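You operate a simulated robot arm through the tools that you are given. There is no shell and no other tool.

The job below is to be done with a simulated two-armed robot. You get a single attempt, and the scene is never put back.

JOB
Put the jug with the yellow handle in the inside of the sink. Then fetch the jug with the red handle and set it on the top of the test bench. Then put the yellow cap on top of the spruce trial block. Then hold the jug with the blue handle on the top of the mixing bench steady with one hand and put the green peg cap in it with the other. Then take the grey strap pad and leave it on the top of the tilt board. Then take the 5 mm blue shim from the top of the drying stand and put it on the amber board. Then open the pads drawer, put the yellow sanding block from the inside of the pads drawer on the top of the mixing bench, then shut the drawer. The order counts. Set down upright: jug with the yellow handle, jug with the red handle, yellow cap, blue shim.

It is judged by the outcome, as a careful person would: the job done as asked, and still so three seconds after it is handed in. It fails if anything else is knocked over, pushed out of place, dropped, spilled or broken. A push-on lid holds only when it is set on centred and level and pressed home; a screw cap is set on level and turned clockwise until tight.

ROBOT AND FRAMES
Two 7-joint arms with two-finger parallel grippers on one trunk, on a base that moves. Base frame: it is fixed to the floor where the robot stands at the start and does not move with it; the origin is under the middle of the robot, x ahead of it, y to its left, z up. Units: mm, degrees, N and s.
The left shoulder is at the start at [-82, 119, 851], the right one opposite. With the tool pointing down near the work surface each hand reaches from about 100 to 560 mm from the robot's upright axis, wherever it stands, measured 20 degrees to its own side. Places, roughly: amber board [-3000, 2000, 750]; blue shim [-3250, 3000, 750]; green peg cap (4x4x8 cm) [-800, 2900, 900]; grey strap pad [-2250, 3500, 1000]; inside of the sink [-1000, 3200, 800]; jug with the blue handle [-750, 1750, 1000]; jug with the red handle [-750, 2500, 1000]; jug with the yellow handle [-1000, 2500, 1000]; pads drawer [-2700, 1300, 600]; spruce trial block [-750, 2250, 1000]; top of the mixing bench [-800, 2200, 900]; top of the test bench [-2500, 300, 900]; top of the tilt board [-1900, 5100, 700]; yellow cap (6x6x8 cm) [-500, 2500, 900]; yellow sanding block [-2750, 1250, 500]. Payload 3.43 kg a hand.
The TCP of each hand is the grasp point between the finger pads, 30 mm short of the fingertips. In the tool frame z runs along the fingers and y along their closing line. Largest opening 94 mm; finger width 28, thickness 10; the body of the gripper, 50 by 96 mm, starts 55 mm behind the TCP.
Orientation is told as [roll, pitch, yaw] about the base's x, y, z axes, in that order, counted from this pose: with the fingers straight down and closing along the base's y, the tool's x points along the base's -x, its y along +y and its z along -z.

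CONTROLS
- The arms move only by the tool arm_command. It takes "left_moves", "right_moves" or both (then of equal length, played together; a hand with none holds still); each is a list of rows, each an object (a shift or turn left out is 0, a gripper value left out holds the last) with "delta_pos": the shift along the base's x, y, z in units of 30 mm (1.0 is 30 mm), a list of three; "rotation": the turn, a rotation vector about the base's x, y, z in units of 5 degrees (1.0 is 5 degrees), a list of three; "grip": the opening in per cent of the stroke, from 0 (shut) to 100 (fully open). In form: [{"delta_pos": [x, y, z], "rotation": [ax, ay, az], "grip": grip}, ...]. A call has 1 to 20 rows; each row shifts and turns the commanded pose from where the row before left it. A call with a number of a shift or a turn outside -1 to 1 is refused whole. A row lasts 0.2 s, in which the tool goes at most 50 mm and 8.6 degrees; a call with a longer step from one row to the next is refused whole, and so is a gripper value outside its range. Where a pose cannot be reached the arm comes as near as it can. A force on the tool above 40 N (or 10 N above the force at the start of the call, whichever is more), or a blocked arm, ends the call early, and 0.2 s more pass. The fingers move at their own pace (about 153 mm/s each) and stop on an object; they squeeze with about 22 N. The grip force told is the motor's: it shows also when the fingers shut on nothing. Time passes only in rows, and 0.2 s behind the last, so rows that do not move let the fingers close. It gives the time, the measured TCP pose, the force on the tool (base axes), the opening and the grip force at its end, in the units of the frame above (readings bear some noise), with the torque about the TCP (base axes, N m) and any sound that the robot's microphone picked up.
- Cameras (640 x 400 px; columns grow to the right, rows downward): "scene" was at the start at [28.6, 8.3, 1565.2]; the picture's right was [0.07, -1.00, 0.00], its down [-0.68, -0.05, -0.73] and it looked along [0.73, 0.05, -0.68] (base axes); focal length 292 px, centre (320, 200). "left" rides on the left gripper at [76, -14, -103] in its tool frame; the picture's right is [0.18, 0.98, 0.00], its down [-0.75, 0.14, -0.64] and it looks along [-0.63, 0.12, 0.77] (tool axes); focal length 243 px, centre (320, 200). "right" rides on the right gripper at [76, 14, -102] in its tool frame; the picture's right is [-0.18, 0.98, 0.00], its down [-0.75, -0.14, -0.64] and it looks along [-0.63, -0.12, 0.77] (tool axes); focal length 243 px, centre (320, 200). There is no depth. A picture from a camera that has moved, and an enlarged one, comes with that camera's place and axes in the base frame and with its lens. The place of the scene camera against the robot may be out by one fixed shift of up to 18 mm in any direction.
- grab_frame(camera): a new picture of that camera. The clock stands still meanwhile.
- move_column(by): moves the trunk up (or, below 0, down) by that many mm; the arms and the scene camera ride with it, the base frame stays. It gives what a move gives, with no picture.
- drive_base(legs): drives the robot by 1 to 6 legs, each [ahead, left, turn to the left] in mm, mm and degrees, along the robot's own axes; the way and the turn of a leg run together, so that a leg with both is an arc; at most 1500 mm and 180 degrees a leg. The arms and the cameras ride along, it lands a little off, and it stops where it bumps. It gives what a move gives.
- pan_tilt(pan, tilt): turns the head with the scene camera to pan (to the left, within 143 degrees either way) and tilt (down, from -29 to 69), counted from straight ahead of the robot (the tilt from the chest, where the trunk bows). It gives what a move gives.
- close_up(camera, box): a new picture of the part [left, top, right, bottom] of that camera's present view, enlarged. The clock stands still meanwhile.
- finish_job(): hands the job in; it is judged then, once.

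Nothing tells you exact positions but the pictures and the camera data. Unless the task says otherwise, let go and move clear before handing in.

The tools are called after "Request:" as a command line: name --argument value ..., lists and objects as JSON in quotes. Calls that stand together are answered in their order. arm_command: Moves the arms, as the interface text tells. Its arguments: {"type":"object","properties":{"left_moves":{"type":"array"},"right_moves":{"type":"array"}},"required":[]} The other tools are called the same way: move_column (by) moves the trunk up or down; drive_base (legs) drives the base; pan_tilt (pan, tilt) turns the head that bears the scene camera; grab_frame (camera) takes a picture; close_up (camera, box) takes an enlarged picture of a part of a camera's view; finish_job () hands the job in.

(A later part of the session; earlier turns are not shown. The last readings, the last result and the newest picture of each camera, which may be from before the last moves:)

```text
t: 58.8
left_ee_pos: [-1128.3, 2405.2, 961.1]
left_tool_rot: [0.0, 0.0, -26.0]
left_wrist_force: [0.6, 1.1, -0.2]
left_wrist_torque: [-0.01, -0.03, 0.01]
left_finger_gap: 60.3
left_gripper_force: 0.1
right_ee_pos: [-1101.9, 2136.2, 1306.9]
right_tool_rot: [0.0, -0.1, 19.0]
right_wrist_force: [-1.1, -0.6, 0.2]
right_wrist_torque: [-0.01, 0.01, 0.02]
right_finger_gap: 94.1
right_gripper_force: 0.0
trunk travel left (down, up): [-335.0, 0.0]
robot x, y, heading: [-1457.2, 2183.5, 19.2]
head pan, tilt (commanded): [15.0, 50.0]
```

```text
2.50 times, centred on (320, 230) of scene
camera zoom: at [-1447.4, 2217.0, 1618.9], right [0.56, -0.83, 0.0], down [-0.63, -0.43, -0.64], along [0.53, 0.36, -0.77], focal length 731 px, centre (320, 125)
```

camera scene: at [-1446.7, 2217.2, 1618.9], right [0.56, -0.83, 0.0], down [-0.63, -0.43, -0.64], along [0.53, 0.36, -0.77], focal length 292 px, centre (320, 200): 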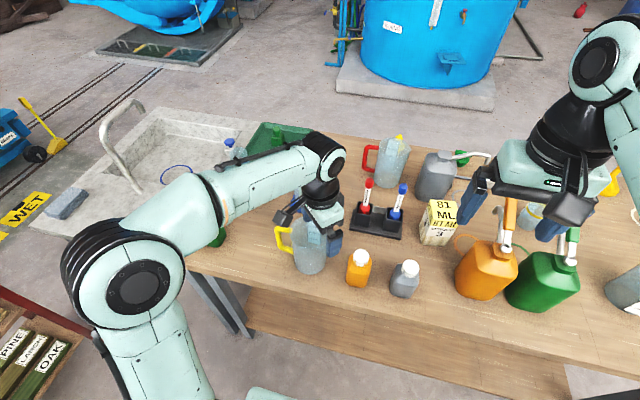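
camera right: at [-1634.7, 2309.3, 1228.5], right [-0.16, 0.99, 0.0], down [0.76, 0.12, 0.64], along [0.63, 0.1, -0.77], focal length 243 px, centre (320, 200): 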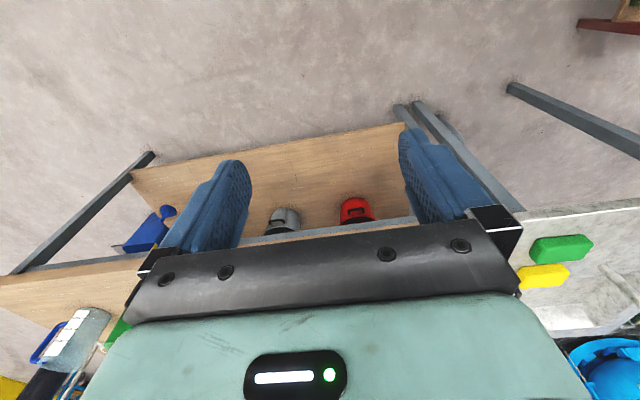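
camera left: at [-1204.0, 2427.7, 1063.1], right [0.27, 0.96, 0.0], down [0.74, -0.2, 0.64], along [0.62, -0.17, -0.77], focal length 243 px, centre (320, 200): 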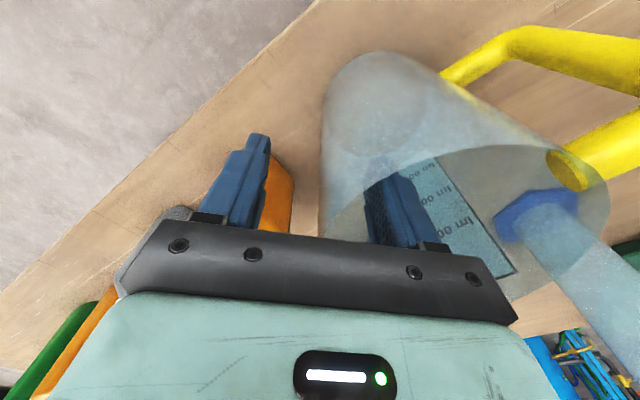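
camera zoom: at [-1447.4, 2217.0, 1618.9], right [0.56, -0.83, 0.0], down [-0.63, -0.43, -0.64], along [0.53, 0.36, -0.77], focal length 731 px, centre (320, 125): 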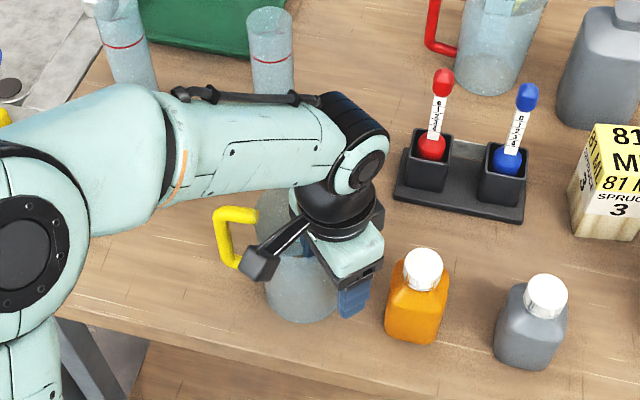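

The inner finger is now well inside the jug. Close and lift gently.

Request:
arm_command --left_moves '[{"delta_pos": [0, 0, 0], "grip": 0}, {"delta_pos": [0, 0, 0]}, {"delta_pos": [0, 0, 0]}, {"delta_pos": [0, 0, 0.3]}, {"delta_pos": [0, 0, 0.4]}, {"delta_pos": [0, 0, 0]}]'

Request:
grab_frame --camera "left"

Request:
close_up --camera "scene" --box '[220, 150, 420, 310]'

```text
t: 60.2
left_ee_pos: [-1128.7, 2406.3, 982.9]
left_tool_rot: [0.0, 0.0, -26.0]
left_wrist_force: [-0.5, -0.2, -1.1]
left_wrist_torque: [-0.03, -0.01, 0.04]
left_finger_gap: 8.6
left_gripper_force: 22.0
right_ee_pos: [-1100.9, 2136.4, 1307.4]
right_tool_rot: [0.1, 0.0, 19.0]
right_wrist_force: [0.1, 0.8, -0.3]
right_wrist_torque: [0.02, 0.03, 0.01]
right_finger_gap: 94.0
right_gripper_force: 0.0
trunk travel left (down, up): [-335.0, 0.0]
robot x, y, heading: [-1458.4, 2187.0, 19.3]
head pan, tilt (commanded): [15.0, 50.0]
```

```text
taken
camera left: at [-1204.1, 2427.4, 1085.4], right [0.27, 0.96, 0.0], down [0.74, -0.2, 0.64], along [0.62, -0.17, -0.77], focal length 243 px, centre (320, 200)
```

left: 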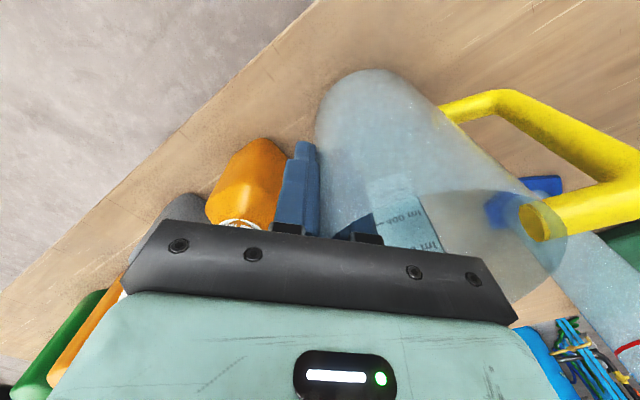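

```text
2.50 times, centred on (320, 230) of scene
camera zoom: at [-1447.0, 2217.1, 1618.9], right [0.56, -0.83, 0.0], down [-0.63, -0.43, -0.64], along [0.53, 0.36, -0.77], focal length 731 px, centre (320, 125)
```

zoom: 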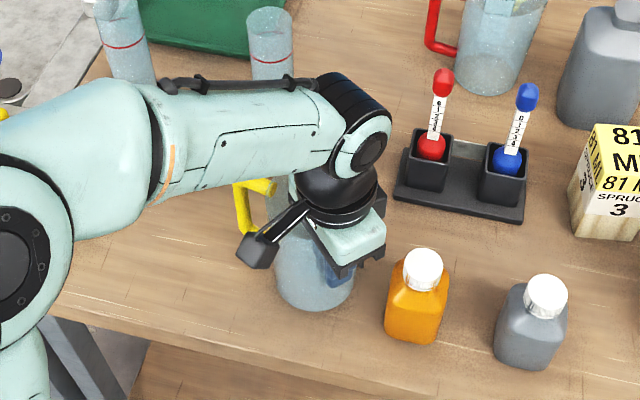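

The jug seems to have come up, a little tilted. Lift more and check from the scene camera.

Request:
arm_command --left_moves '[{"delta_pos": [0, 0, 0.5]}, {"delta_pos": [0, 0, 0.5]}, {"delta_pos": [0, 0, 0.5]}, {"delta_pos": [0, 0, 0.5]}, {"delta_pos": [0, 0, 0]}]'

Request:
grab_frame --camera "left"

Request:
close_up --camera "scene" --box '[220, 150, 420, 310]'

```text
t: 61.4
left_ee_pos: [-1129.8, 2407.6, 1043.9]
left_tool_rot: [0.0, 0.0, -26.0]
left_wrist_force: [-0.5, 0.3, -1.2]
left_wrist_torque: [-0.05, 0.03, 0.0]
left_finger_gap: 8.2
left_gripper_force: 21.9
right_ee_pos: [-1100.3, 2137.3, 1308.2]
right_tool_rot: [0.0, -0.1, 19.0]
right_wrist_force: [0.1, 0.2, -0.2]
right_wrist_torque: [0.03, 0.01, 0.02]
right_finger_gap: 94.1
right_gripper_force: 0.0
trunk travel left (down, up): [-335.0, 0.0]
robot x, y, heading: [-1460.3, 2186.4, 19.2]
head pan, tilt (commanded): [15.0, 50.0]
```

```text
taken
camera left: at [-1203.7, 2429.1, 1146.4], right [0.26, 0.96, 0.0], down [0.74, -0.2, 0.64], along [0.62, -0.17, -0.77], focal length 243 px, centre (320, 200)
```

left: 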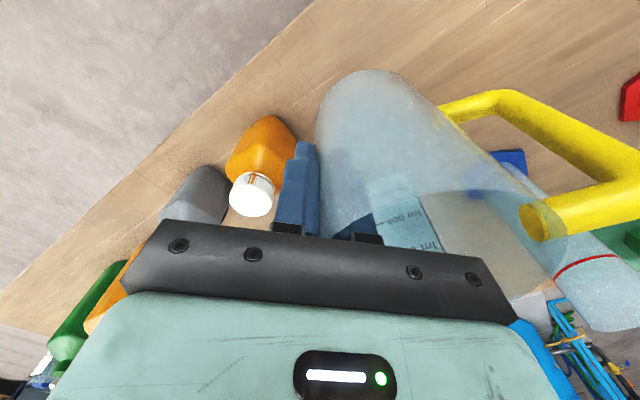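

```text
2.50 times, centred on (320, 230) of scene
camera zoom: at [-1447.0, 2217.1, 1618.9], right [0.56, -0.83, 0.0], down [-0.63, -0.43, -0.64], along [0.53, 0.36, -0.77], focal length 731 px, centre (320, 125)
```

zoom: 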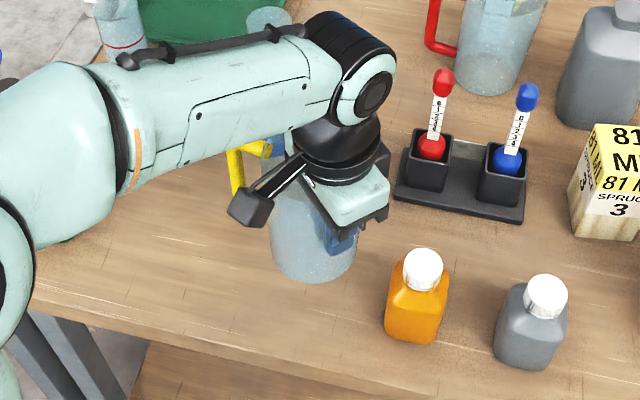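

The jug is held securely and clear. Raise it a bit more and look at the sink before driving.

Request:
arm_command --left_moves '[{"delta_pos": [0, 0, 0.7]}, {"delta_pos": [0, 0, 0.7]}, {"delta_pos": [0, 0, 0.6]}, {"delta_pos": [0, 0, 0]}]'

Request:
drive_base --legs '[[-380, 0, 0]]'

Request:
pan_tilt --pan 35 --tilt 30

Request:
grab_frame --camera "scene"

```text
t: 62.4
left_ee_pos: [-1128.5, 2408.0, 1103.7]
left_tool_rot: [-0.1, 0.0, -26.0]
left_wrist_force: [-0.2, -0.3, -0.5]
left_wrist_torque: [-0.07, 0.02, -0.03]
left_finger_gap: 8.6
left_gripper_force: 21.8
right_ee_pos: [-1099.8, 2138.1, 1307.5]
right_tool_rot: [-0.1, 0.0, 19.0]
right_wrist_force: [-0.6, 0.0, 0.7]
right_wrist_torque: [0.0, -0.02, -0.01]
right_finger_gap: 93.8
right_gripper_force: 0.0
trunk travel left (down, up): [-335.0, 0.0]
robot x, y, heading: [-1459.3, 2185.5, 18.5]
head pan, tilt (commanded): [15.0, 50.0]
```

```text
t: 64.8
left_ee_pos: [-1481.5, 2286.8, 1104.0]
left_tool_rot: [0.0, 0.0, -25.7]
left_wrist_force: [0.9, 0.0, -1.8]
left_wrist_torque: [-0.04, 0.01, 0.0]
left_finger_gap: 8.3
left_gripper_force: 22.5
right_ee_pos: [-1453.2, 2016.2, 1307.6]
right_tool_rot: [0.0, 0.0, 19.3]
right_wrist_force: [0.3, 1.4, -0.6]
right_wrist_torque: [0.04, -0.01, 0.0]
right_finger_gap: 93.9
right_gripper_force: 0.0
trunk travel left (down, up): [-335.0, 0.0]
robot x, y, heading: [-1810.5, 2065.6, 19.3]
head pan, tilt (commanded): [15.0, 50.0]
```

```text
t: 65.6
left_ee_pos: [-1483.3, 2285.0, 1103.5]
left_tool_rot: [0.1, 0.0, -25.6]
left_wrist_force: [0.1, -0.1, -1.1]
left_wrist_torque: [-0.06, 0.04, 0.03]
left_finger_gap: 8.0
left_gripper_force: 22.1
right_ee_pos: [-1453.3, 2016.0, 1307.0]
right_tool_rot: [0.0, 0.0, 19.4]
right_wrist_force: [-0.9, -0.3, 0.0]
right_wrist_torque: [0.0, 0.01, 0.0]
right_finger_gap: 94.1
right_gripper_force: 0.1
trunk travel left (down, up): [-335.0, 0.0]
robot x, y, heading: [-1810.5, 2065.9, 19.5]
head pan, tilt (commanded): [35.0, 30.0]
```

```text
taken
camera scene: at [-1811.2, 2124.0, 1648.4], right [0.81, -0.58, 0.0], down [-0.29, -0.41, -0.87], along [0.5, 0.7, -0.5], focal length 292 px, centre (320, 200)
```

scene: 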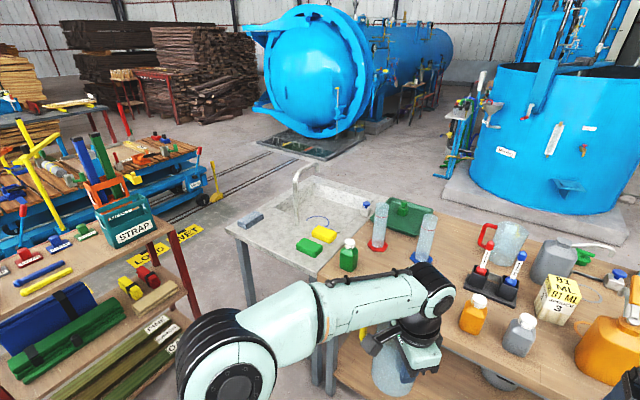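

Request:
close_up --camera "scene" --box '[210, 150, 450, 300]'

```text
2.67 times, centred on (330, 225) of scene
camera zoom: at [-1811.2, 2124.0, 1648.4], right [0.81, -0.58, 0.0], down [-0.29, -0.41, -0.87], along [0.5, 0.7, -0.5], focal length 780 px, centre (293, 133)
```

zoom: 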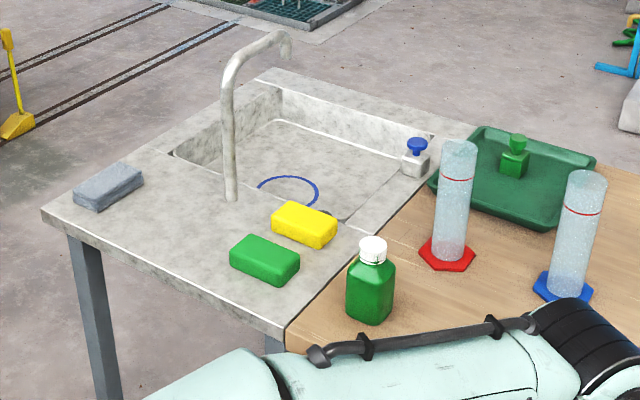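

The sink basin sits on the east side of its unit with the tap on its west deck; the basin floor is about z 765. I'll drive left and in so that the left hand can lower the jug into the basin's south part, clear of the tap.

Request:
drive_base --legs '[[0, 468, 0], [470, 0, 0]]'

Request:
pan_tilt --pan 25 --tilt 45

Request:
grab_frame --camera "scene"

Request:
grab_frame --camera "left"

```text
t: 72.5
left_ee_pos: [-1232.7, 2879.8, 1102.7]
left_tool_rot: [-0.1, 0.1, -25.1]
left_wrist_force: [0.9, 0.1, -1.1]
left_wrist_torque: [-0.07, 0.06, -0.02]
left_finger_gap: 8.5
left_gripper_force: 21.5
right_ee_pos: [-1199.3, 2610.2, 1307.2]
right_tool_rot: [0.0, 0.1, 19.8]
right_wrist_force: [0.7, 0.7, 0.1]
right_wrist_torque: [0.0, 0.03, 0.01]
right_finger_gap: 94.2
right_gripper_force: 0.0
trunk travel left (down, up): [-335.0, 0.0]
robot x, y, heading: [-1562.3, 2652.6, 19.8]
head pan, tilt (commanded): [35.0, 30.0]
stopped in leg 2: the robot was blocked; the commanded pose is now the measured one
```

```text
t: 73.3
left_ee_pos: [-1237.1, 2878.1, 1103.0]
left_tool_rot: [0.1, 0.0, -25.1]
left_wrist_force: [0.0, 0.8, -1.5]
left_wrist_torque: [-0.06, 0.01, -0.04]
left_finger_gap: 8.5
left_gripper_force: 21.9
right_ee_pos: [-1204.9, 2608.4, 1307.2]
right_tool_rot: [0.0, -0.1, 19.8]
right_wrist_force: [-0.7, 0.4, 0.4]
right_wrist_torque: [-0.03, 0.0, -0.03]
right_finger_gap: 94.0
right_gripper_force: 0.1
trunk travel left (down, up): [-335.0, 0.0]
robot x, y, heading: [-1564.3, 2653.0, 20.1]
head pan, tilt (commanded): [25.0, 45.0]
```

```text
taken
camera scene: at [-1558.2, 2697.0, 1625.8], right [0.71, -0.71, 0.0], down [-0.5, -0.5, -0.71], along [0.5, 0.5, -0.71], focal length 292 px, centre (320, 200)
```

scene: 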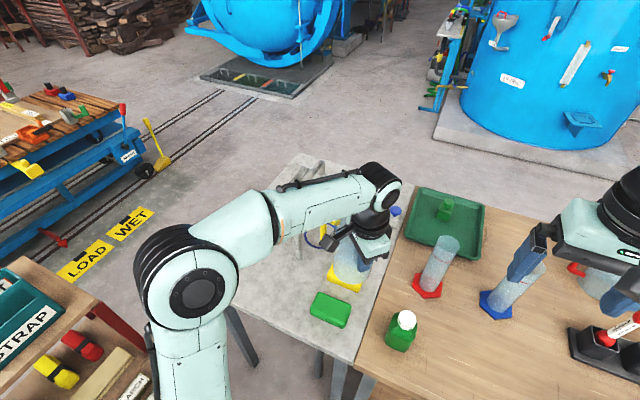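

```text
taken
camera left: at [-1312.2, 2898.7, 1205.3], right [0.25, 0.97, 0.0], down [0.74, -0.19, 0.64], along [0.62, -0.16, -0.77], focal length 243 px, centre (320, 200)
```

left: 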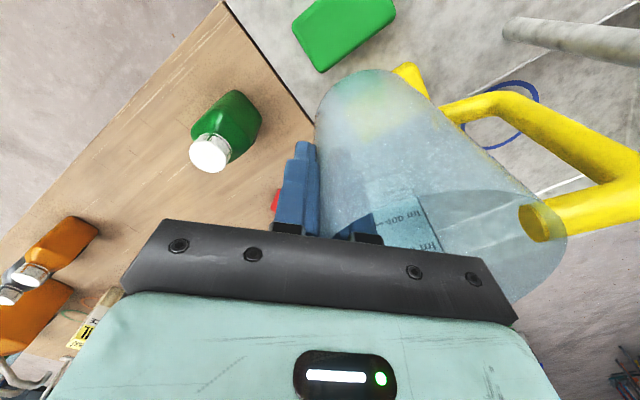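

I got blocked by the sink unit at about 250 mm from its edge, so the basin (which starts 267 mm in) can't be reached from this side. The basin is close to the east side, so I'll carry the jug around the south end (and around the black pole) to the east side.

Request:
drive_base --legs '[[-300, 0, 0], [0, -1300, 0], [0, -1240, 0]]'

Request:
pan_tilt --pan 0 --tilt 25

Request:
grab_frame --camera "scene"

```text
t: 97.2
left_ee_pos: [-653.2, 382.9, 1103.0]
left_tool_rot: [0.0, 0.0, -26.7]
left_wrist_force: [-0.2, 0.0, -0.8]
left_wrist_torque: [-0.07, 0.03, 0.0]
left_finger_gap: 8.4
left_gripper_force: 21.7
right_ee_pos: [-627.8, 112.4, 1308.7]
right_tool_rot: [0.0, -0.1, 18.4]
right_wrist_force: [-0.2, -0.2, 0.3]
right_wrist_torque: [-0.03, 0.0, 0.03]
right_finger_gap: 93.8
right_gripper_force: 0.1
trunk travel left (down, up): [-335.0, 0.0]
robot x, y, heading: [-984.2, 166.2, 18.4]
head pan, tilt (commanded): [25.0, 45.0]
```

```text
t: 98.1
left_ee_pos: [-653.2, 382.2, 1102.3]
left_tool_rot: [0.0, 0.0, -26.7]
left_wrist_force: [0.8, 0.0, -1.0]
left_wrist_torque: [-0.05, 0.04, -0.02]
left_finger_gap: 8.3
left_gripper_force: 22.0
right_ee_pos: [-626.9, 112.5, 1307.7]
right_tool_rot: [0.0, 0.0, 18.4]
right_wrist_force: [1.0, 0.2, 0.0]
right_wrist_torque: [0.04, 0.01, -0.02]
right_finger_gap: 93.9
right_gripper_force: 0.1
trunk travel left (down, up): [-335.0, 0.0]
robot x, y, heading: [-985.5, 165.3, 18.3]
head pan, tilt (commanded): [0.0, 25.0]
```

```text
taken
camera scene: at [-950.4, 183.2, 1656.3], right [0.32, -0.95, 0.0], down [-0.4, -0.13, -0.91], along [0.86, 0.29, -0.42], focal length 292 px, centre (320, 200)
```

scene: 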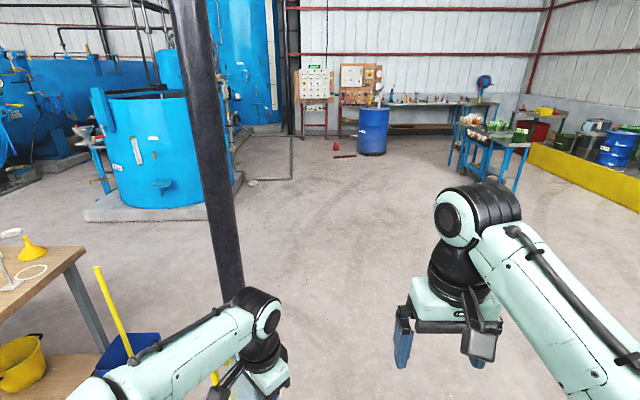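

The way ahead is clear. I'll pass south of the pole, turn around in the open area, and then move north along the east side.

Request:
drive_base --legs '[[1450, -150, 0], [450, 0, 0], [0, 0, 90], [0, 0, 91]]'

Request:
grab_frame --camera "scene"

Request:
grab_frame --camera "left"

```text
t: 115.2
left_ee_pos: [524.9, 421.4, 1103.3]
left_tool_rot: [0.0, 0.0, 149.2]
left_wrist_force: [-0.6, 0.5, -1.3]
left_wrist_torque: [0.05, -0.03, 0.01]
left_finger_gap: 8.3
left_gripper_force: 22.0
right_ee_pos: [519.2, 692.6, 1307.7]
right_tool_rot: [0.1, 0.0, -165.8]
right_wrist_force: [0.2, 0.1, 0.3]
right_wrist_torque: [0.0, -0.03, 0.0]
right_finger_gap: 94.2
right_gripper_force: 0.1
trunk travel left (down, up): [-335.0, 0.0]
robot x, y, heading: [872.2, 616.7, -165.9]
head pan, tilt (commanded): [0.0, 25.0]
```

```text
taken
camera scene: at [816.7, 605.1, 1656.4], right [-0.25, 0.97, 0.0], down [0.41, 0.1, -0.91], along [-0.88, -0.22, -0.42], focal length 292 px, centre (320, 200)
```

scene: 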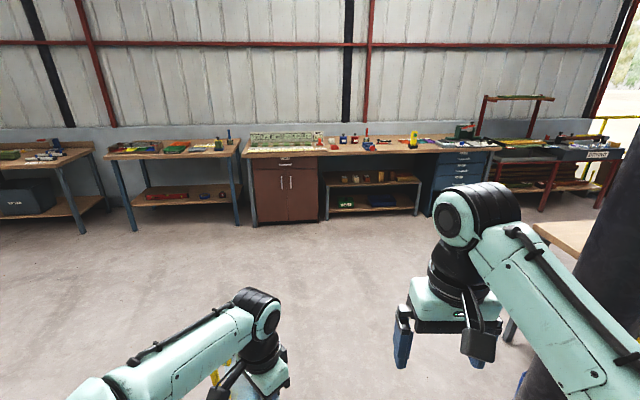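

```text
taken
camera left: at [596.9, 396.0, 1205.2], right [-0.35, -0.94, 0.0], down [-0.72, 0.26, 0.64], along [-0.6, 0.22, -0.77], focal length 243 px, centre (320, 200)
```

left: 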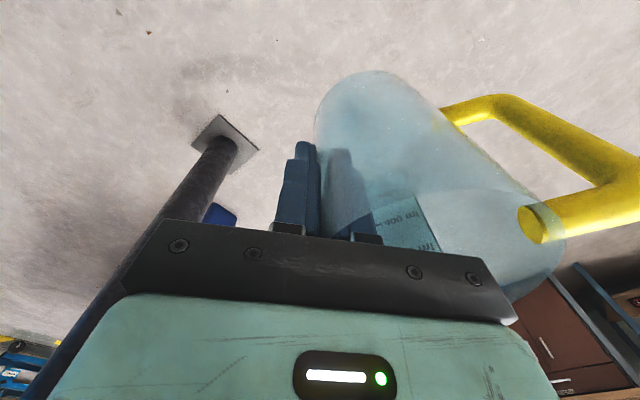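

Heading is a bit short; the pole would be close to the jug on the way north, so I'll turn a bit more, back off, then go north along the east side.

Request:
drive_base --legs '[[0, 0, 5.5], [-260, 0, 0], [0, -1400, 0], [0, -1000, 0]]'

Request:
pan_tilt --pan -15 --tilt 35

Request:
grab_frame --camera "scene"

```text
t: 137.9
left_ee_pos: [-29.5, 2681.3, 1103.3]
left_tool_rot: [0.0, 0.1, 155.3]
left_wrist_force: [-0.2, 0.2, -0.8]
left_wrist_torque: [0.05, 0.02, 0.03]
left_finger_gap: 8.2
left_gripper_force: 21.8
right_ee_pos: [-64.3, 2950.7, 1308.2]
right_tool_rot: [-0.1, 0.1, -159.7]
right_wrist_force: [0.4, 0.6, 0.4]
right_wrist_torque: [0.03, 0.03, -0.01]
right_finger_gap: 94.2
right_gripper_force: 0.0
trunk travel left (down, up): [-335.0, 0.0]
robot x, y, heading: [295.8, 2907.1, -159.6]
head pan, tilt (commanded): [0.0, 25.0]
```

```text
t: 138.7
left_ee_pos: [-29.6, 2683.6, 1103.4]
left_tool_rot: [0.0, 0.0, 155.3]
left_wrist_force: [-0.2, 0.6, -0.6]
left_wrist_torque: [0.04, -0.05, -0.02]
left_finger_gap: 8.3
left_gripper_force: 21.9
right_ee_pos: [-64.0, 2951.9, 1308.6]
right_tool_rot: [-0.1, 0.0, -159.8]
right_wrist_force: [-0.2, 0.1, 0.1]
right_wrist_torque: [-0.01, 0.02, -0.04]
right_finger_gap: 93.8
right_gripper_force: 0.2
trunk travel left (down, up): [-335.0, 0.0]
robot x, y, heading: [297.6, 2910.3, -159.6]
head pan, tilt (commanded): [-15.0, 35.0]
```

```text
taken
camera scene: at [240.0, 2920.0, 1640.7], right [-0.09, 1.0, 0.0], down [0.57, 0.05, -0.82], along [-0.82, -0.08, -0.57], focal length 292 px, centre (320, 200)
```

scene: 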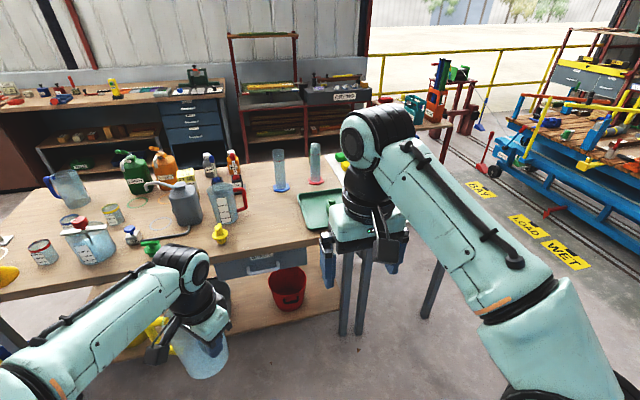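

I now see the bench from the east: yellow cap near the east edge, red jug behind it. I'll continue north to stand in front of the sink.

Request:
drive_base --legs '[[0, -880, 0], [250, 0, 0]]'

Request:
pan_tilt --pan 15 --tilt 45

Request:
grab_frame --camera "scene"

```text
t: 148.2
left_ee_pos: [-565.6, 3429.2, 1102.5]
left_tool_rot: [-0.1, 0.0, 155.4]
left_wrist_force: [0.2, 0.2, -0.9]
left_wrist_torque: [0.06, -0.01, 0.01]
left_finger_gap: 8.2
left_gripper_force: 22.4
right_ee_pos: [-601.4, 3698.8, 1307.4]
right_tool_rot: [0.0, 0.0, -159.6]
right_wrist_force: [0.1, -1.0, -0.5]
right_wrist_torque: [0.01, -0.04, 0.01]
right_finger_gap: 94.1
right_gripper_force: 0.1
trunk travel left (down, up): [-335.0, 0.0]
robot x, y, heading: [-244.5, 3654.6, -159.5]
head pan, tilt (commanded): [-15.0, 35.0]
```

```text
t: 149.2
left_ee_pos: [-567.1, 3429.8, 1103.0]
left_tool_rot: [-0.1, 0.1, 155.4]
left_wrist_force: [-0.3, 0.5, -1.3]
left_wrist_torque: [0.06, -0.05, -0.01]
left_finger_gap: 8.4
left_gripper_force: 22.1
right_ee_pos: [-600.0, 3697.6, 1308.0]
right_tool_rot: [0.1, -0.1, -159.6]
right_wrist_force: [0.8, -0.1, 0.4]
right_wrist_torque: [0.02, 0.02, 0.01]
right_finger_gap: 94.0
right_gripper_force: 0.1
trunk travel left (down, up): [-335.0, 0.0]
robot x, y, heading: [-241.8, 3659.4, -159.6]
head pan, tilt (commanded): [15.0, 45.0]
```

```text
taken
camera scene: at [-275.6, 3628.5, 1625.8], right [-0.58, 0.82, 0.0], down [0.58, 0.41, -0.71], along [-0.58, -0.41, -0.71], focal length 292 px, centre (320, 200)
```

scene: 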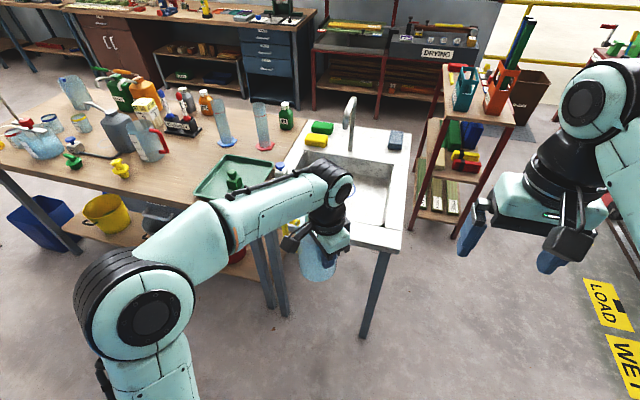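

Zoom on the sink to measure the basin from here.

Request:
close_up --camera "scene" --box '[240, 90, 440, 260]'

```text
2.35 times, centred on (340, 175) of scene
camera zoom: at [-275.6, 3628.5, 1625.8], right [-0.58, 0.82, 0.0], down [0.58, 0.41, -0.71], along [-0.58, -0.41, -0.71], focal length 688 px, centre (273, 259)
```

zoom: 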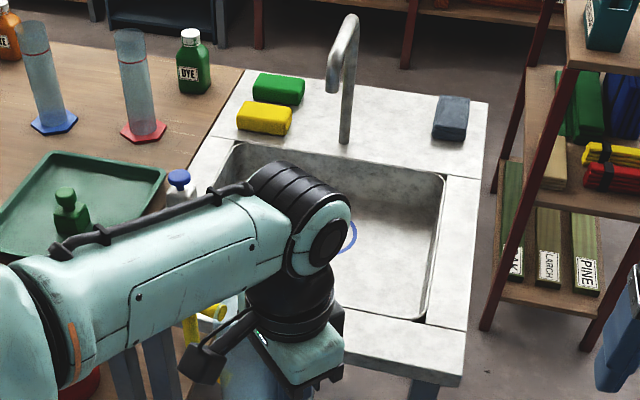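

Basin corners agree with earlier estimates; basin centre about (-1022, 3187). Drive in to the sink's east edge.

Request:
drive_base --legs '[[345, 0, 0]]'

Request:
grab_frame --camera "scene"

Request:
grab_frame --camera "left"

```text
t: 151.4
left_ee_pos: [-889.1, 3313.1, 1103.2]
left_tool_rot: [0.0, 0.0, 155.0]
left_wrist_force: [0.0, -0.6, -1.1]
left_wrist_torque: [0.05, 0.01, 0.01]
left_finger_gap: 8.5
left_gripper_force: 22.3
right_ee_pos: [-923.4, 3582.2, 1307.0]
right_tool_rot: [0.0, -0.2, -159.9]
right_wrist_force: [0.7, 0.8, 0.2]
right_wrist_torque: [0.01, -0.05, 0.01]
right_finger_gap: 93.9
right_gripper_force: 0.1
trunk travel left (down, up): [-335.0, 0.0]
robot x, y, heading: [-565.0, 3540.3, -160.0]
head pan, tilt (commanded): [15.0, 45.0]
```

```text
taken
camera scene: at [-598.0, 3509.8, 1625.6], right [-0.57, 0.82, 0.0], down [0.58, 0.41, -0.71], along [-0.58, -0.41, -0.71], focal length 292 px, centre (320, 200)
```

scene: 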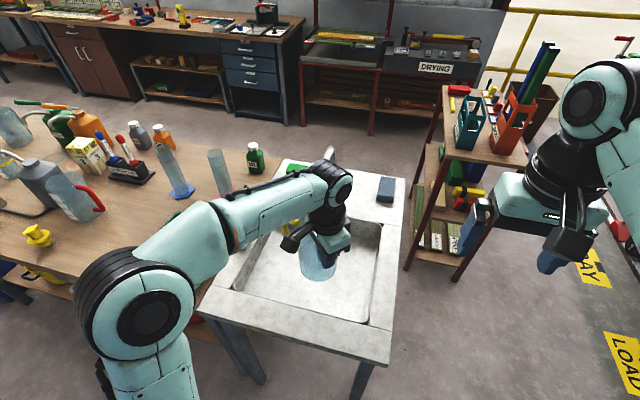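

```text
taken
camera left: at [-815.5, 3293.9, 1205.1], right [-0.25, -0.97, 0.0], down [-0.74, 0.19, 0.64], along [-0.62, 0.16, -0.77], focal length 243 px, centre (320, 200)
```

left: 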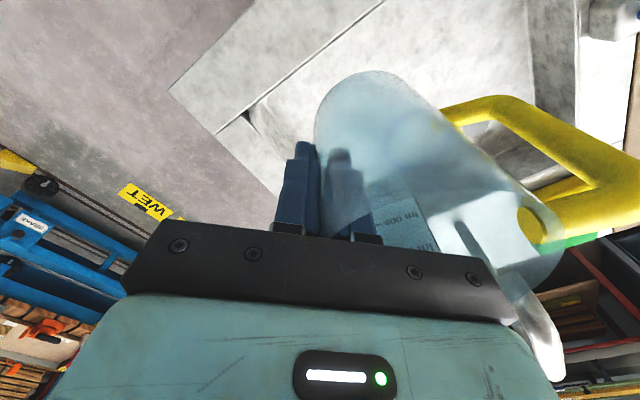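

The tap spout tip hangs over the basin centre, so I'll set the jug in the south-east part of the basin. Move the hand about 110 mm south, then look.

Request:
arm_command --left_moves '[{"delta_pos": [-0.04, -0.73, 0]}, {"delta_pos": [-0.04, -0.73, 0]}, {"delta_pos": [-0.04, -0.73, 0]}, {"delta_pos": [-0.04, -0.73, 0]}, {"delta_pos": [-0.04, -0.73, 0]}, {"delta_pos": [0, 0, 0]}]'

Request:
close_up --camera "scene" --box '[180, 130, 440, 360]'

Request:
grab_frame --camera "left"

```text
t: 152.8
left_ee_pos: [-894.8, 3203.2, 1102.9]
left_tool_rot: [0.0, 0.0, 155.0]
left_wrist_force: [-0.2, -0.5, -0.5]
left_wrist_torque: [0.04, -0.02, -0.03]
left_finger_gap: 8.0
left_gripper_force: 21.5
right_ee_pos: [-922.5, 3581.9, 1308.2]
right_tool_rot: [0.0, -0.1, -160.0]
right_wrist_force: [0.2, 0.1, -0.3]
right_wrist_torque: [-0.04, 0.0, 0.01]
right_finger_gap: 93.8
right_gripper_force: 0.0
trunk travel left (down, up): [-335.0, 0.0]
robot x, y, heading: [-567.6, 3538.6, -160.4]
head pan, tilt (commanded): [15.0, 45.0]
```

```text
1.74 times, centred on (310, 245) of scene
camera zoom: at [-598.4, 3510.0, 1625.8], right [-0.57, 0.82, 0.0], down [0.58, 0.41, -0.71], along [-0.58, -0.41, -0.71], focal length 509 px, centre (337, 122)
```

zoom: 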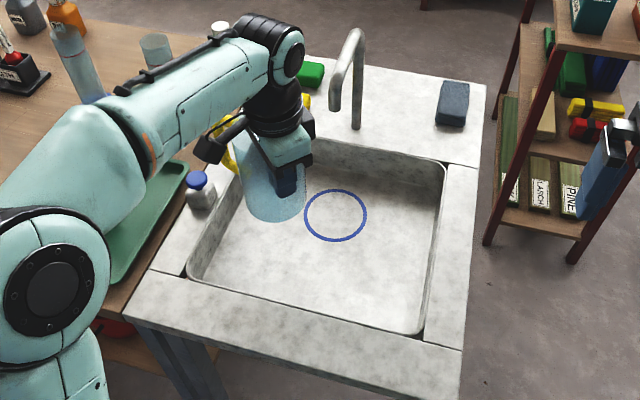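

```text
taken
camera left: at [-820.0, 3184.6, 1204.6], right [-0.25, -0.97, 0.0], down [-0.74, 0.19, 0.64], along [-0.62, 0.16, -0.77], focal length 243 px, centre (320, 200)
```

left: 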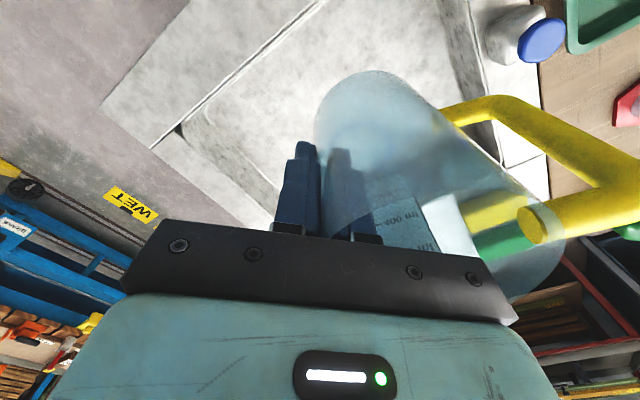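

The basin, tap and jug are well separated. Lower the jug toward the basin floor.

Request:
arm_command --left_moves '[{"delta_pos": [0, 0, -0.8]}, {"delta_pos": [0, 0, -0.8]}, {"delta_pos": [0, 0, -0.8]}, {"delta_pos": [0, 0, -0.8]}, {"delta_pos": [0, 0, -0.8]}, {"delta_pos": [0, 0, -0.8]}, {"delta_pos": [0, 0, -0.8]}, {"delta_pos": [0, 0, 0]}]'

Request:
close_up --camera "scene" --box '[180, 130, 440, 360]'

Request:
grab_frame --camera "left"

```text
t: 154.6
left_ee_pos: [-896.0, 3201.5, 934.3]
left_tool_rot: [-0.1, -0.1, 155.0]
left_wrist_force: [0.2, 0.1, -1.2]
left_wrist_torque: [0.1, 0.01, -0.01]
left_finger_gap: 8.3
left_gripper_force: 21.7
right_ee_pos: [-923.9, 3582.2, 1307.3]
right_tool_rot: [0.0, 0.0, -160.1]
right_wrist_force: [-0.4, 0.2, -0.2]
right_wrist_torque: [0.01, 0.01, 0.01]
right_finger_gap: 94.0
right_gripper_force: 0.0
trunk travel left (down, up): [-335.0, 0.0]
robot x, y, heading: [-565.1, 3537.4, -160.0]
head pan, tilt (commanded): [15.0, 45.0]
```

```text
1.74 times, centred on (310, 245) of scene
camera zoom: at [-598.2, 3509.8, 1625.8], right [-0.57, 0.82, 0.0], down [0.58, 0.41, -0.71], along [-0.58, -0.41, -0.71], focal length 509 px, centre (337, 122)
```

zoom: 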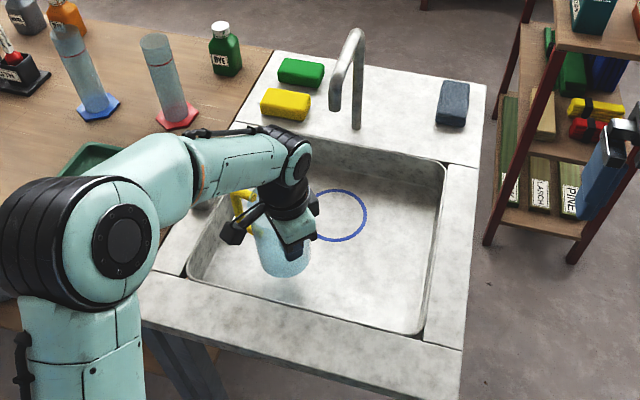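

```text
taken
camera left: at [-822.5, 3183.6, 1035.9], right [-0.25, -0.97, 0.0], down [-0.74, 0.19, 0.64], along [-0.62, 0.16, -0.77], focal length 243 px, centre (320, 200)
```

left: 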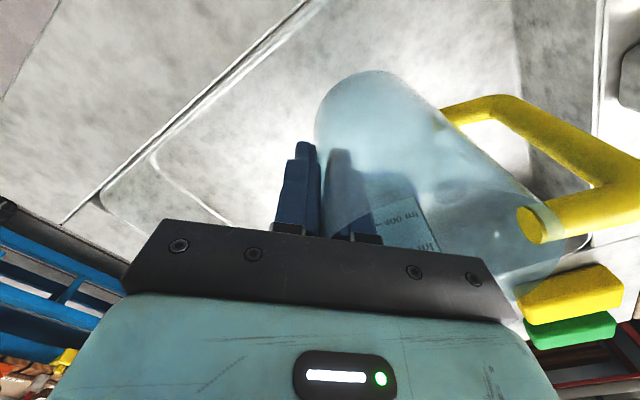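

Still clear; keep lowering in smaller steps until the base touches the floor.

Request:
arm_command --left_moves '[{"delta_pos": [0, 0, -0.4]}, {"delta_pos": [0, 0, -0.4]}, {"delta_pos": [0, 0, -0.4]}, {"delta_pos": [0, 0, -0.2]}, {"delta_pos": [0, 0, 0]}]'

Request:
close_up --camera "scene" --box '[250, 190, 390, 310]'

Request:
grab_frame --camera "left"

```text
t: 155.8
left_ee_pos: [-896.4, 3203.5, 893.4]
left_tool_rot: [0.0, 0.0, 155.0]
left_wrist_force: [0.3, -0.3, -1.1]
left_wrist_torque: [0.06, 0.0, -0.02]
left_finger_gap: 8.3
left_gripper_force: 22.3
right_ee_pos: [-923.1, 3581.8, 1307.6]
right_tool_rot: [0.0, -0.1, -160.0]
right_wrist_force: [0.1, -0.5, 0.7]
right_wrist_torque: [-0.01, 0.0, -0.03]
right_finger_gap: 94.0
right_gripper_force: 0.0
trunk travel left (down, up): [-335.0, 0.0]
robot x, y, heading: [-567.0, 3544.5, -159.9]
head pan, tilt (commanded): [15.0, 45.0]
```

```text
3.33 times, centred on (320, 250) of scene
camera zoom: at [-598.4, 3509.7, 1625.8], right [-0.57, 0.82, 0.0], down [0.58, 0.41, -0.71], along [-0.58, -0.41, -0.71], focal length 975 px, centre (320, 33)
```

zoom: 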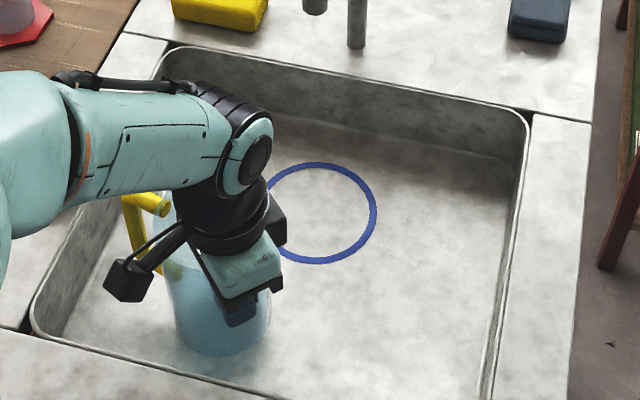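

```text
taken
camera left: at [-821.3, 3184.7, 995.3], right [-0.25, -0.97, 0.0], down [-0.74, 0.19, 0.64], along [-0.62, 0.16, -0.77], focal length 243 px, centre (320, 200)
```

left: 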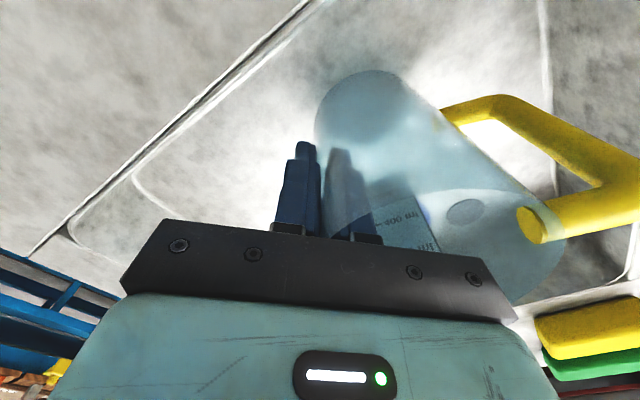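

Request:
arm_command --left_moves '[{"delta_pos": [0, 0, -0.15]}, {"delta_pos": [0, 0, -0.15]}, {"delta_pos": [0, 0, -0.15]}, {"delta_pos": [0, 0, 0]}]'

```text
t: 156.8
left_ee_pos: [-895.6, 3203.1, 879.6]
left_tool_rot: [0.0, 0.0, 154.9]
left_wrist_force: [0.5, -0.9, -1.1]
left_wrist_torque: [0.04, -0.03, 0.0]
left_finger_gap: 8.2
left_gripper_force: 22.1
right_ee_pos: [-923.2, 3580.7, 1307.8]
right_tool_rot: [0.0, -0.1, -160.0]
right_wrist_force: [-0.1, -0.3, -0.1]
right_wrist_torque: [0.01, 0.05, 0.04]
right_finger_gap: 94.0
right_gripper_force: 0.0
trunk travel left (down, up): [-335.0, 0.0]
robot x, y, heading: [-565.1, 3538.8, -159.9]
head pan, tilt (commanded): [15.0, 45.0]
```

Request:
arm_command --left_moves '[{"delta_pos": [0, 0, -0.15]}, {"delta_pos": [0, 0, -0.15]}, {"delta_pos": [0, 0, 0]}]'

Request:
close_up --camera "scene" --box '[250, 190, 390, 310]'

Request:
grab_frame --camera "left"

```text
t: 157.6
left_ee_pos: [-897.0, 3203.1, 871.9]
left_tool_rot: [0.1, -0.2, 155.0]
left_wrist_force: [3.2, 0.8, 18.4]
left_wrist_torque: [-0.69, 0.5, 0.1]
left_finger_gap: 8.9
left_gripper_force: 22.0
right_ee_pos: [-922.7, 3582.9, 1308.8]
right_tool_rot: [-0.1, -0.2, -160.0]
right_wrist_force: [0.5, 0.1, 0.5]
right_wrist_torque: [-0.01, -0.01, 0.03]
right_finger_gap: 94.2
right_gripper_force: 0.0
trunk travel left (down, up): [-335.0, 0.0]
robot x, y, heading: [-563.2, 3537.9, -160.1]
head pan, tilt (commanded): [15.0, 45.0]
```

```text
3.33 times, centred on (320, 250) of scene
camera zoom: at [-596.8, 3511.4, 1625.9], right [-0.57, 0.82, 0.0], down [0.58, 0.41, -0.71], along [-0.58, -0.41, -0.71], focal length 975 px, centre (320, 33)
```

zoom: 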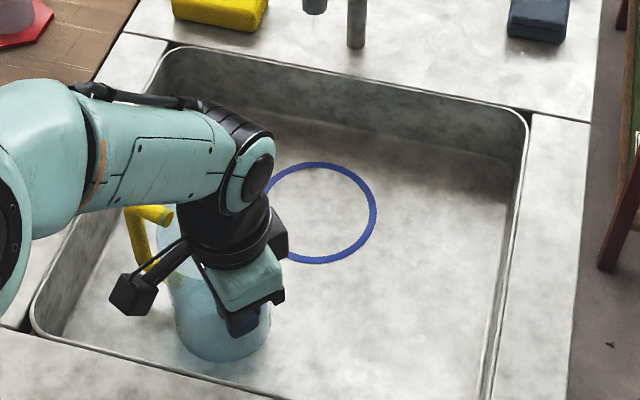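

```text
taken
camera left: at [-822.1, 3185.3, 973.8], right [-0.25, -0.97, 0.0], down [-0.74, 0.19, 0.64], along [-0.62, 0.16, -0.76], focal length 243 px, centre (320, 200)
```

left: 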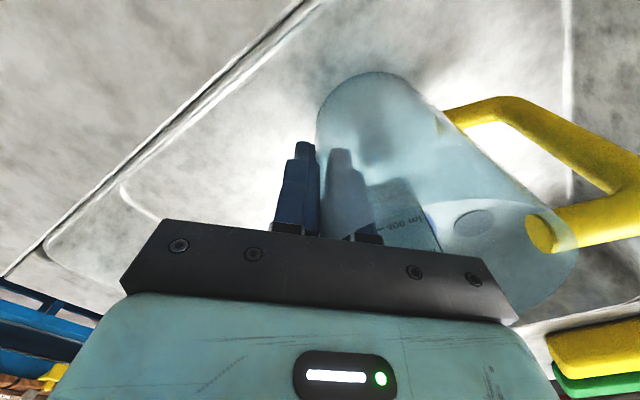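

The base touches the floor (18 N). Ease up 3 mm and open the fingers partially.

Request:
arm_command --left_moves '[{"delta_pos": [0, 0, 0.1]}, {"delta_pos": [0, 0, 0]}, {"delta_pos": [0, 0, 0], "grip": 15}, {"delta_pos": [0, 0, 0], "grip": 40}, {"delta_pos": [0, 0, 0]}, {"delta_pos": [0, 0, 0]}]'

Request:
grab_frame --camera "left"

Request:
close_up --camera "scene" --box '[250, 190, 390, 310]'

```text
t: 159.0
left_ee_pos: [-897.0, 3203.4, 872.5]
left_tool_rot: [0.0, 0.0, 155.0]
left_wrist_force: [-0.3, -0.1, 1.0]
left_wrist_torque: [-0.01, -0.03, 0.01]
left_finger_gap: 37.6
left_gripper_force: 0.2
right_ee_pos: [-922.7, 3581.8, 1308.5]
right_tool_rot: [0.0, -0.1, -159.9]
right_wrist_force: [0.2, 0.4, 0.4]
right_wrist_torque: [0.03, 0.02, -0.01]
right_finger_gap: 93.8
right_gripper_force: 0.0
trunk travel left (down, up): [-335.0, 0.0]
robot x, y, heading: [-564.4, 3536.4, -159.9]
head pan, tilt (commanded): [15.0, 45.0]
```

```text
taken
camera left: at [-821.5, 3184.5, 974.4], right [-0.25, -0.97, 0.0], down [-0.74, 0.19, 0.64], along [-0.62, 0.16, -0.77], focal length 243 px, centre (320, 200)
```

left: 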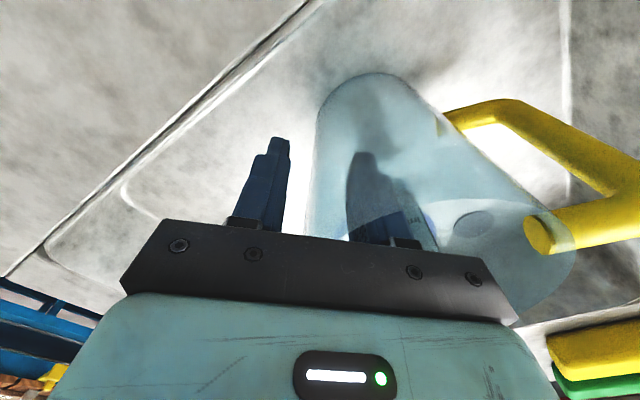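

```text
3.33 times, centred on (320, 250) of scene
camera zoom: at [-598.3, 3509.7, 1625.8], right [-0.57, 0.82, 0.0], down [0.58, 0.41, -0.71], along [-0.58, -0.41, -0.71], focal length 975 px, centre (320, 33)
```

zoom: 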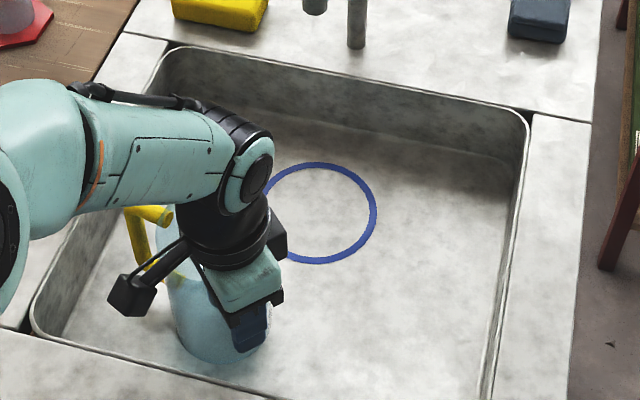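

Released. Raise the hand straight up and check that the jug stands.

Request:
arm_command --left_moves '[{"delta_pos": [0, 0, 0.5]}, {"delta_pos": [0, 0, 0.7]}, {"delta_pos": [0, 0, 1]}, {"delta_pos": [0, 0, 1]}, {"delta_pos": [0, 0, 1]}, {"delta_pos": [0, 0, 1]}, {"delta_pos": [0, 0, 1]}, {"delta_pos": [0, 0, 1]}, {"delta_pos": [0, 0, 0]}]'

Request:
grab_frame --camera "left"

Request:
grab_frame --camera "scene"

```text
t: 161.0
left_ee_pos: [-896.0, 3203.3, 1089.5]
left_tool_rot: [-0.1, 0.0, 155.0]
left_wrist_force: [-0.5, 0.1, -0.5]
left_wrist_torque: [0.01, -0.03, 0.02]
left_finger_gap: 37.6
left_gripper_force: 0.0
right_ee_pos: [-923.8, 3582.4, 1308.1]
right_tool_rot: [0.0, -0.1, -160.0]
right_wrist_force: [-0.9, 0.6, 0.2]
right_wrist_torque: [0.01, -0.04, 0.02]
right_finger_gap: 94.4
right_gripper_force: 0.0
trunk travel left (down, up): [-335.0, 0.0]
robot x, y, heading: [-564.4, 3540.6, -160.2]
head pan, tilt (commanded): [15.0, 45.0]
```

```text
taken
camera left: at [-822.1, 3184.9, 1192.2], right [-0.25, -0.97, 0.0], down [-0.74, 0.19, 0.64], along [-0.62, 0.16, -0.77], focal length 243 px, centre (320, 200)
```

left: 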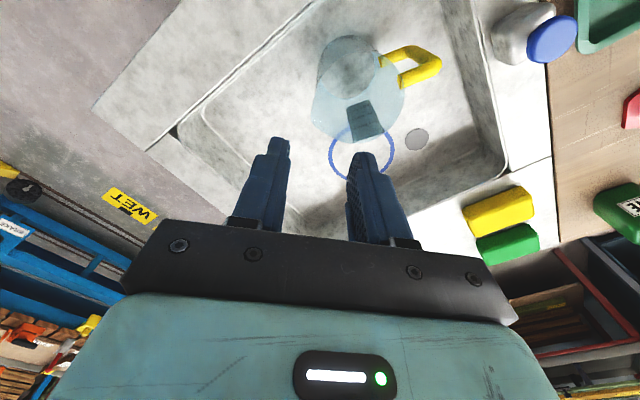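

```text
taken
camera scene: at [-598.3, 3509.7, 1625.8], right [-0.57, 0.82, 0.0], down [0.58, 0.41, -0.71], along [-0.58, -0.41, -0.71], focal length 292 px, centre (320, 200)
```

scene: 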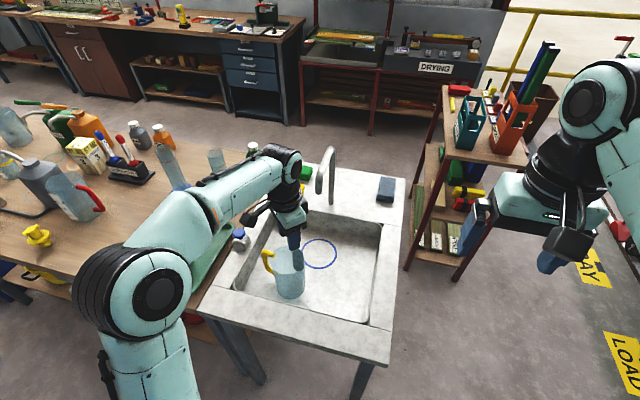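

The yellow jug stands upright in the sink. Next is the red jug, about (-705, 2413): back off, slide south along the east side, and approach it.

Request:
drive_base --legs '[[-350, 0, 0], [0, 849, 0], [310, 0, 0]]'

Request:
grab_frame --camera "scene"

Request:
grab_frame --camera "left"

```text
t: 172.4
left_ee_pos: [-571.6, 2412.2, 1090.2]
left_tool_rot: [0.0, 0.0, 155.1]
left_wrist_force: [-0.8, -0.5, 0.0]
left_wrist_torque: [-0.01, 0.0, 0.02]
left_finger_gap: 37.7
left_gripper_force: 0.1
right_ee_pos: [-600.2, 2790.3, 1308.0]
right_tool_rot: [0.0, -0.2, -160.0]
right_wrist_force: [-0.8, -0.2, -0.1]
right_wrist_torque: [-0.02, 0.01, -0.05]
right_finger_gap: 94.2
right_gripper_force: 0.0
trunk travel left (down, up): [-335.0, 0.0]
robot x, y, heading: [-239.1, 2745.8, -159.9]
head pan, tilt (commanded): [15.0, 45.0]
```

```text
taken
camera scene: at [-274.0, 2718.0, 1625.6], right [-0.57, 0.82, 0.0], down [0.58, 0.41, -0.71], along [-0.58, -0.41, -0.71], focal length 292 px, centre (320, 200)
```

scene: 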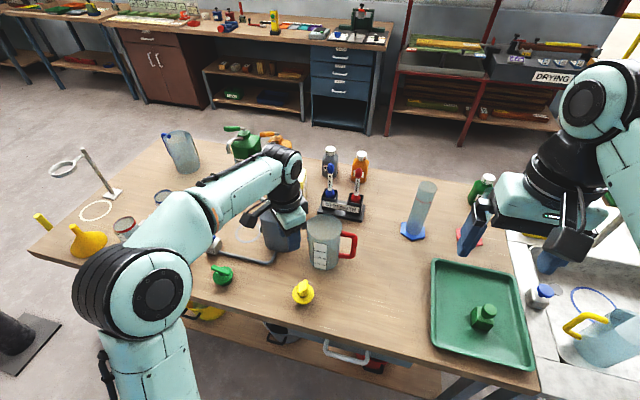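

```text
taken
camera left: at [-497.2, 2392.9, 1191.6], right [-0.25, -0.97, 0.0], down [-0.74, 0.19, 0.64], along [-0.62, 0.16, -0.77], focal length 243 px, centre (320, 200)
```

left: 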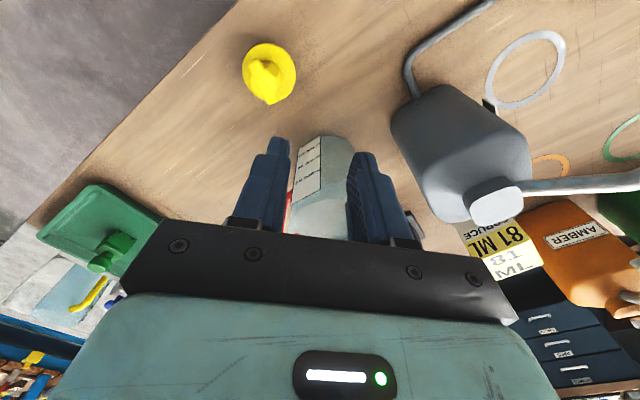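

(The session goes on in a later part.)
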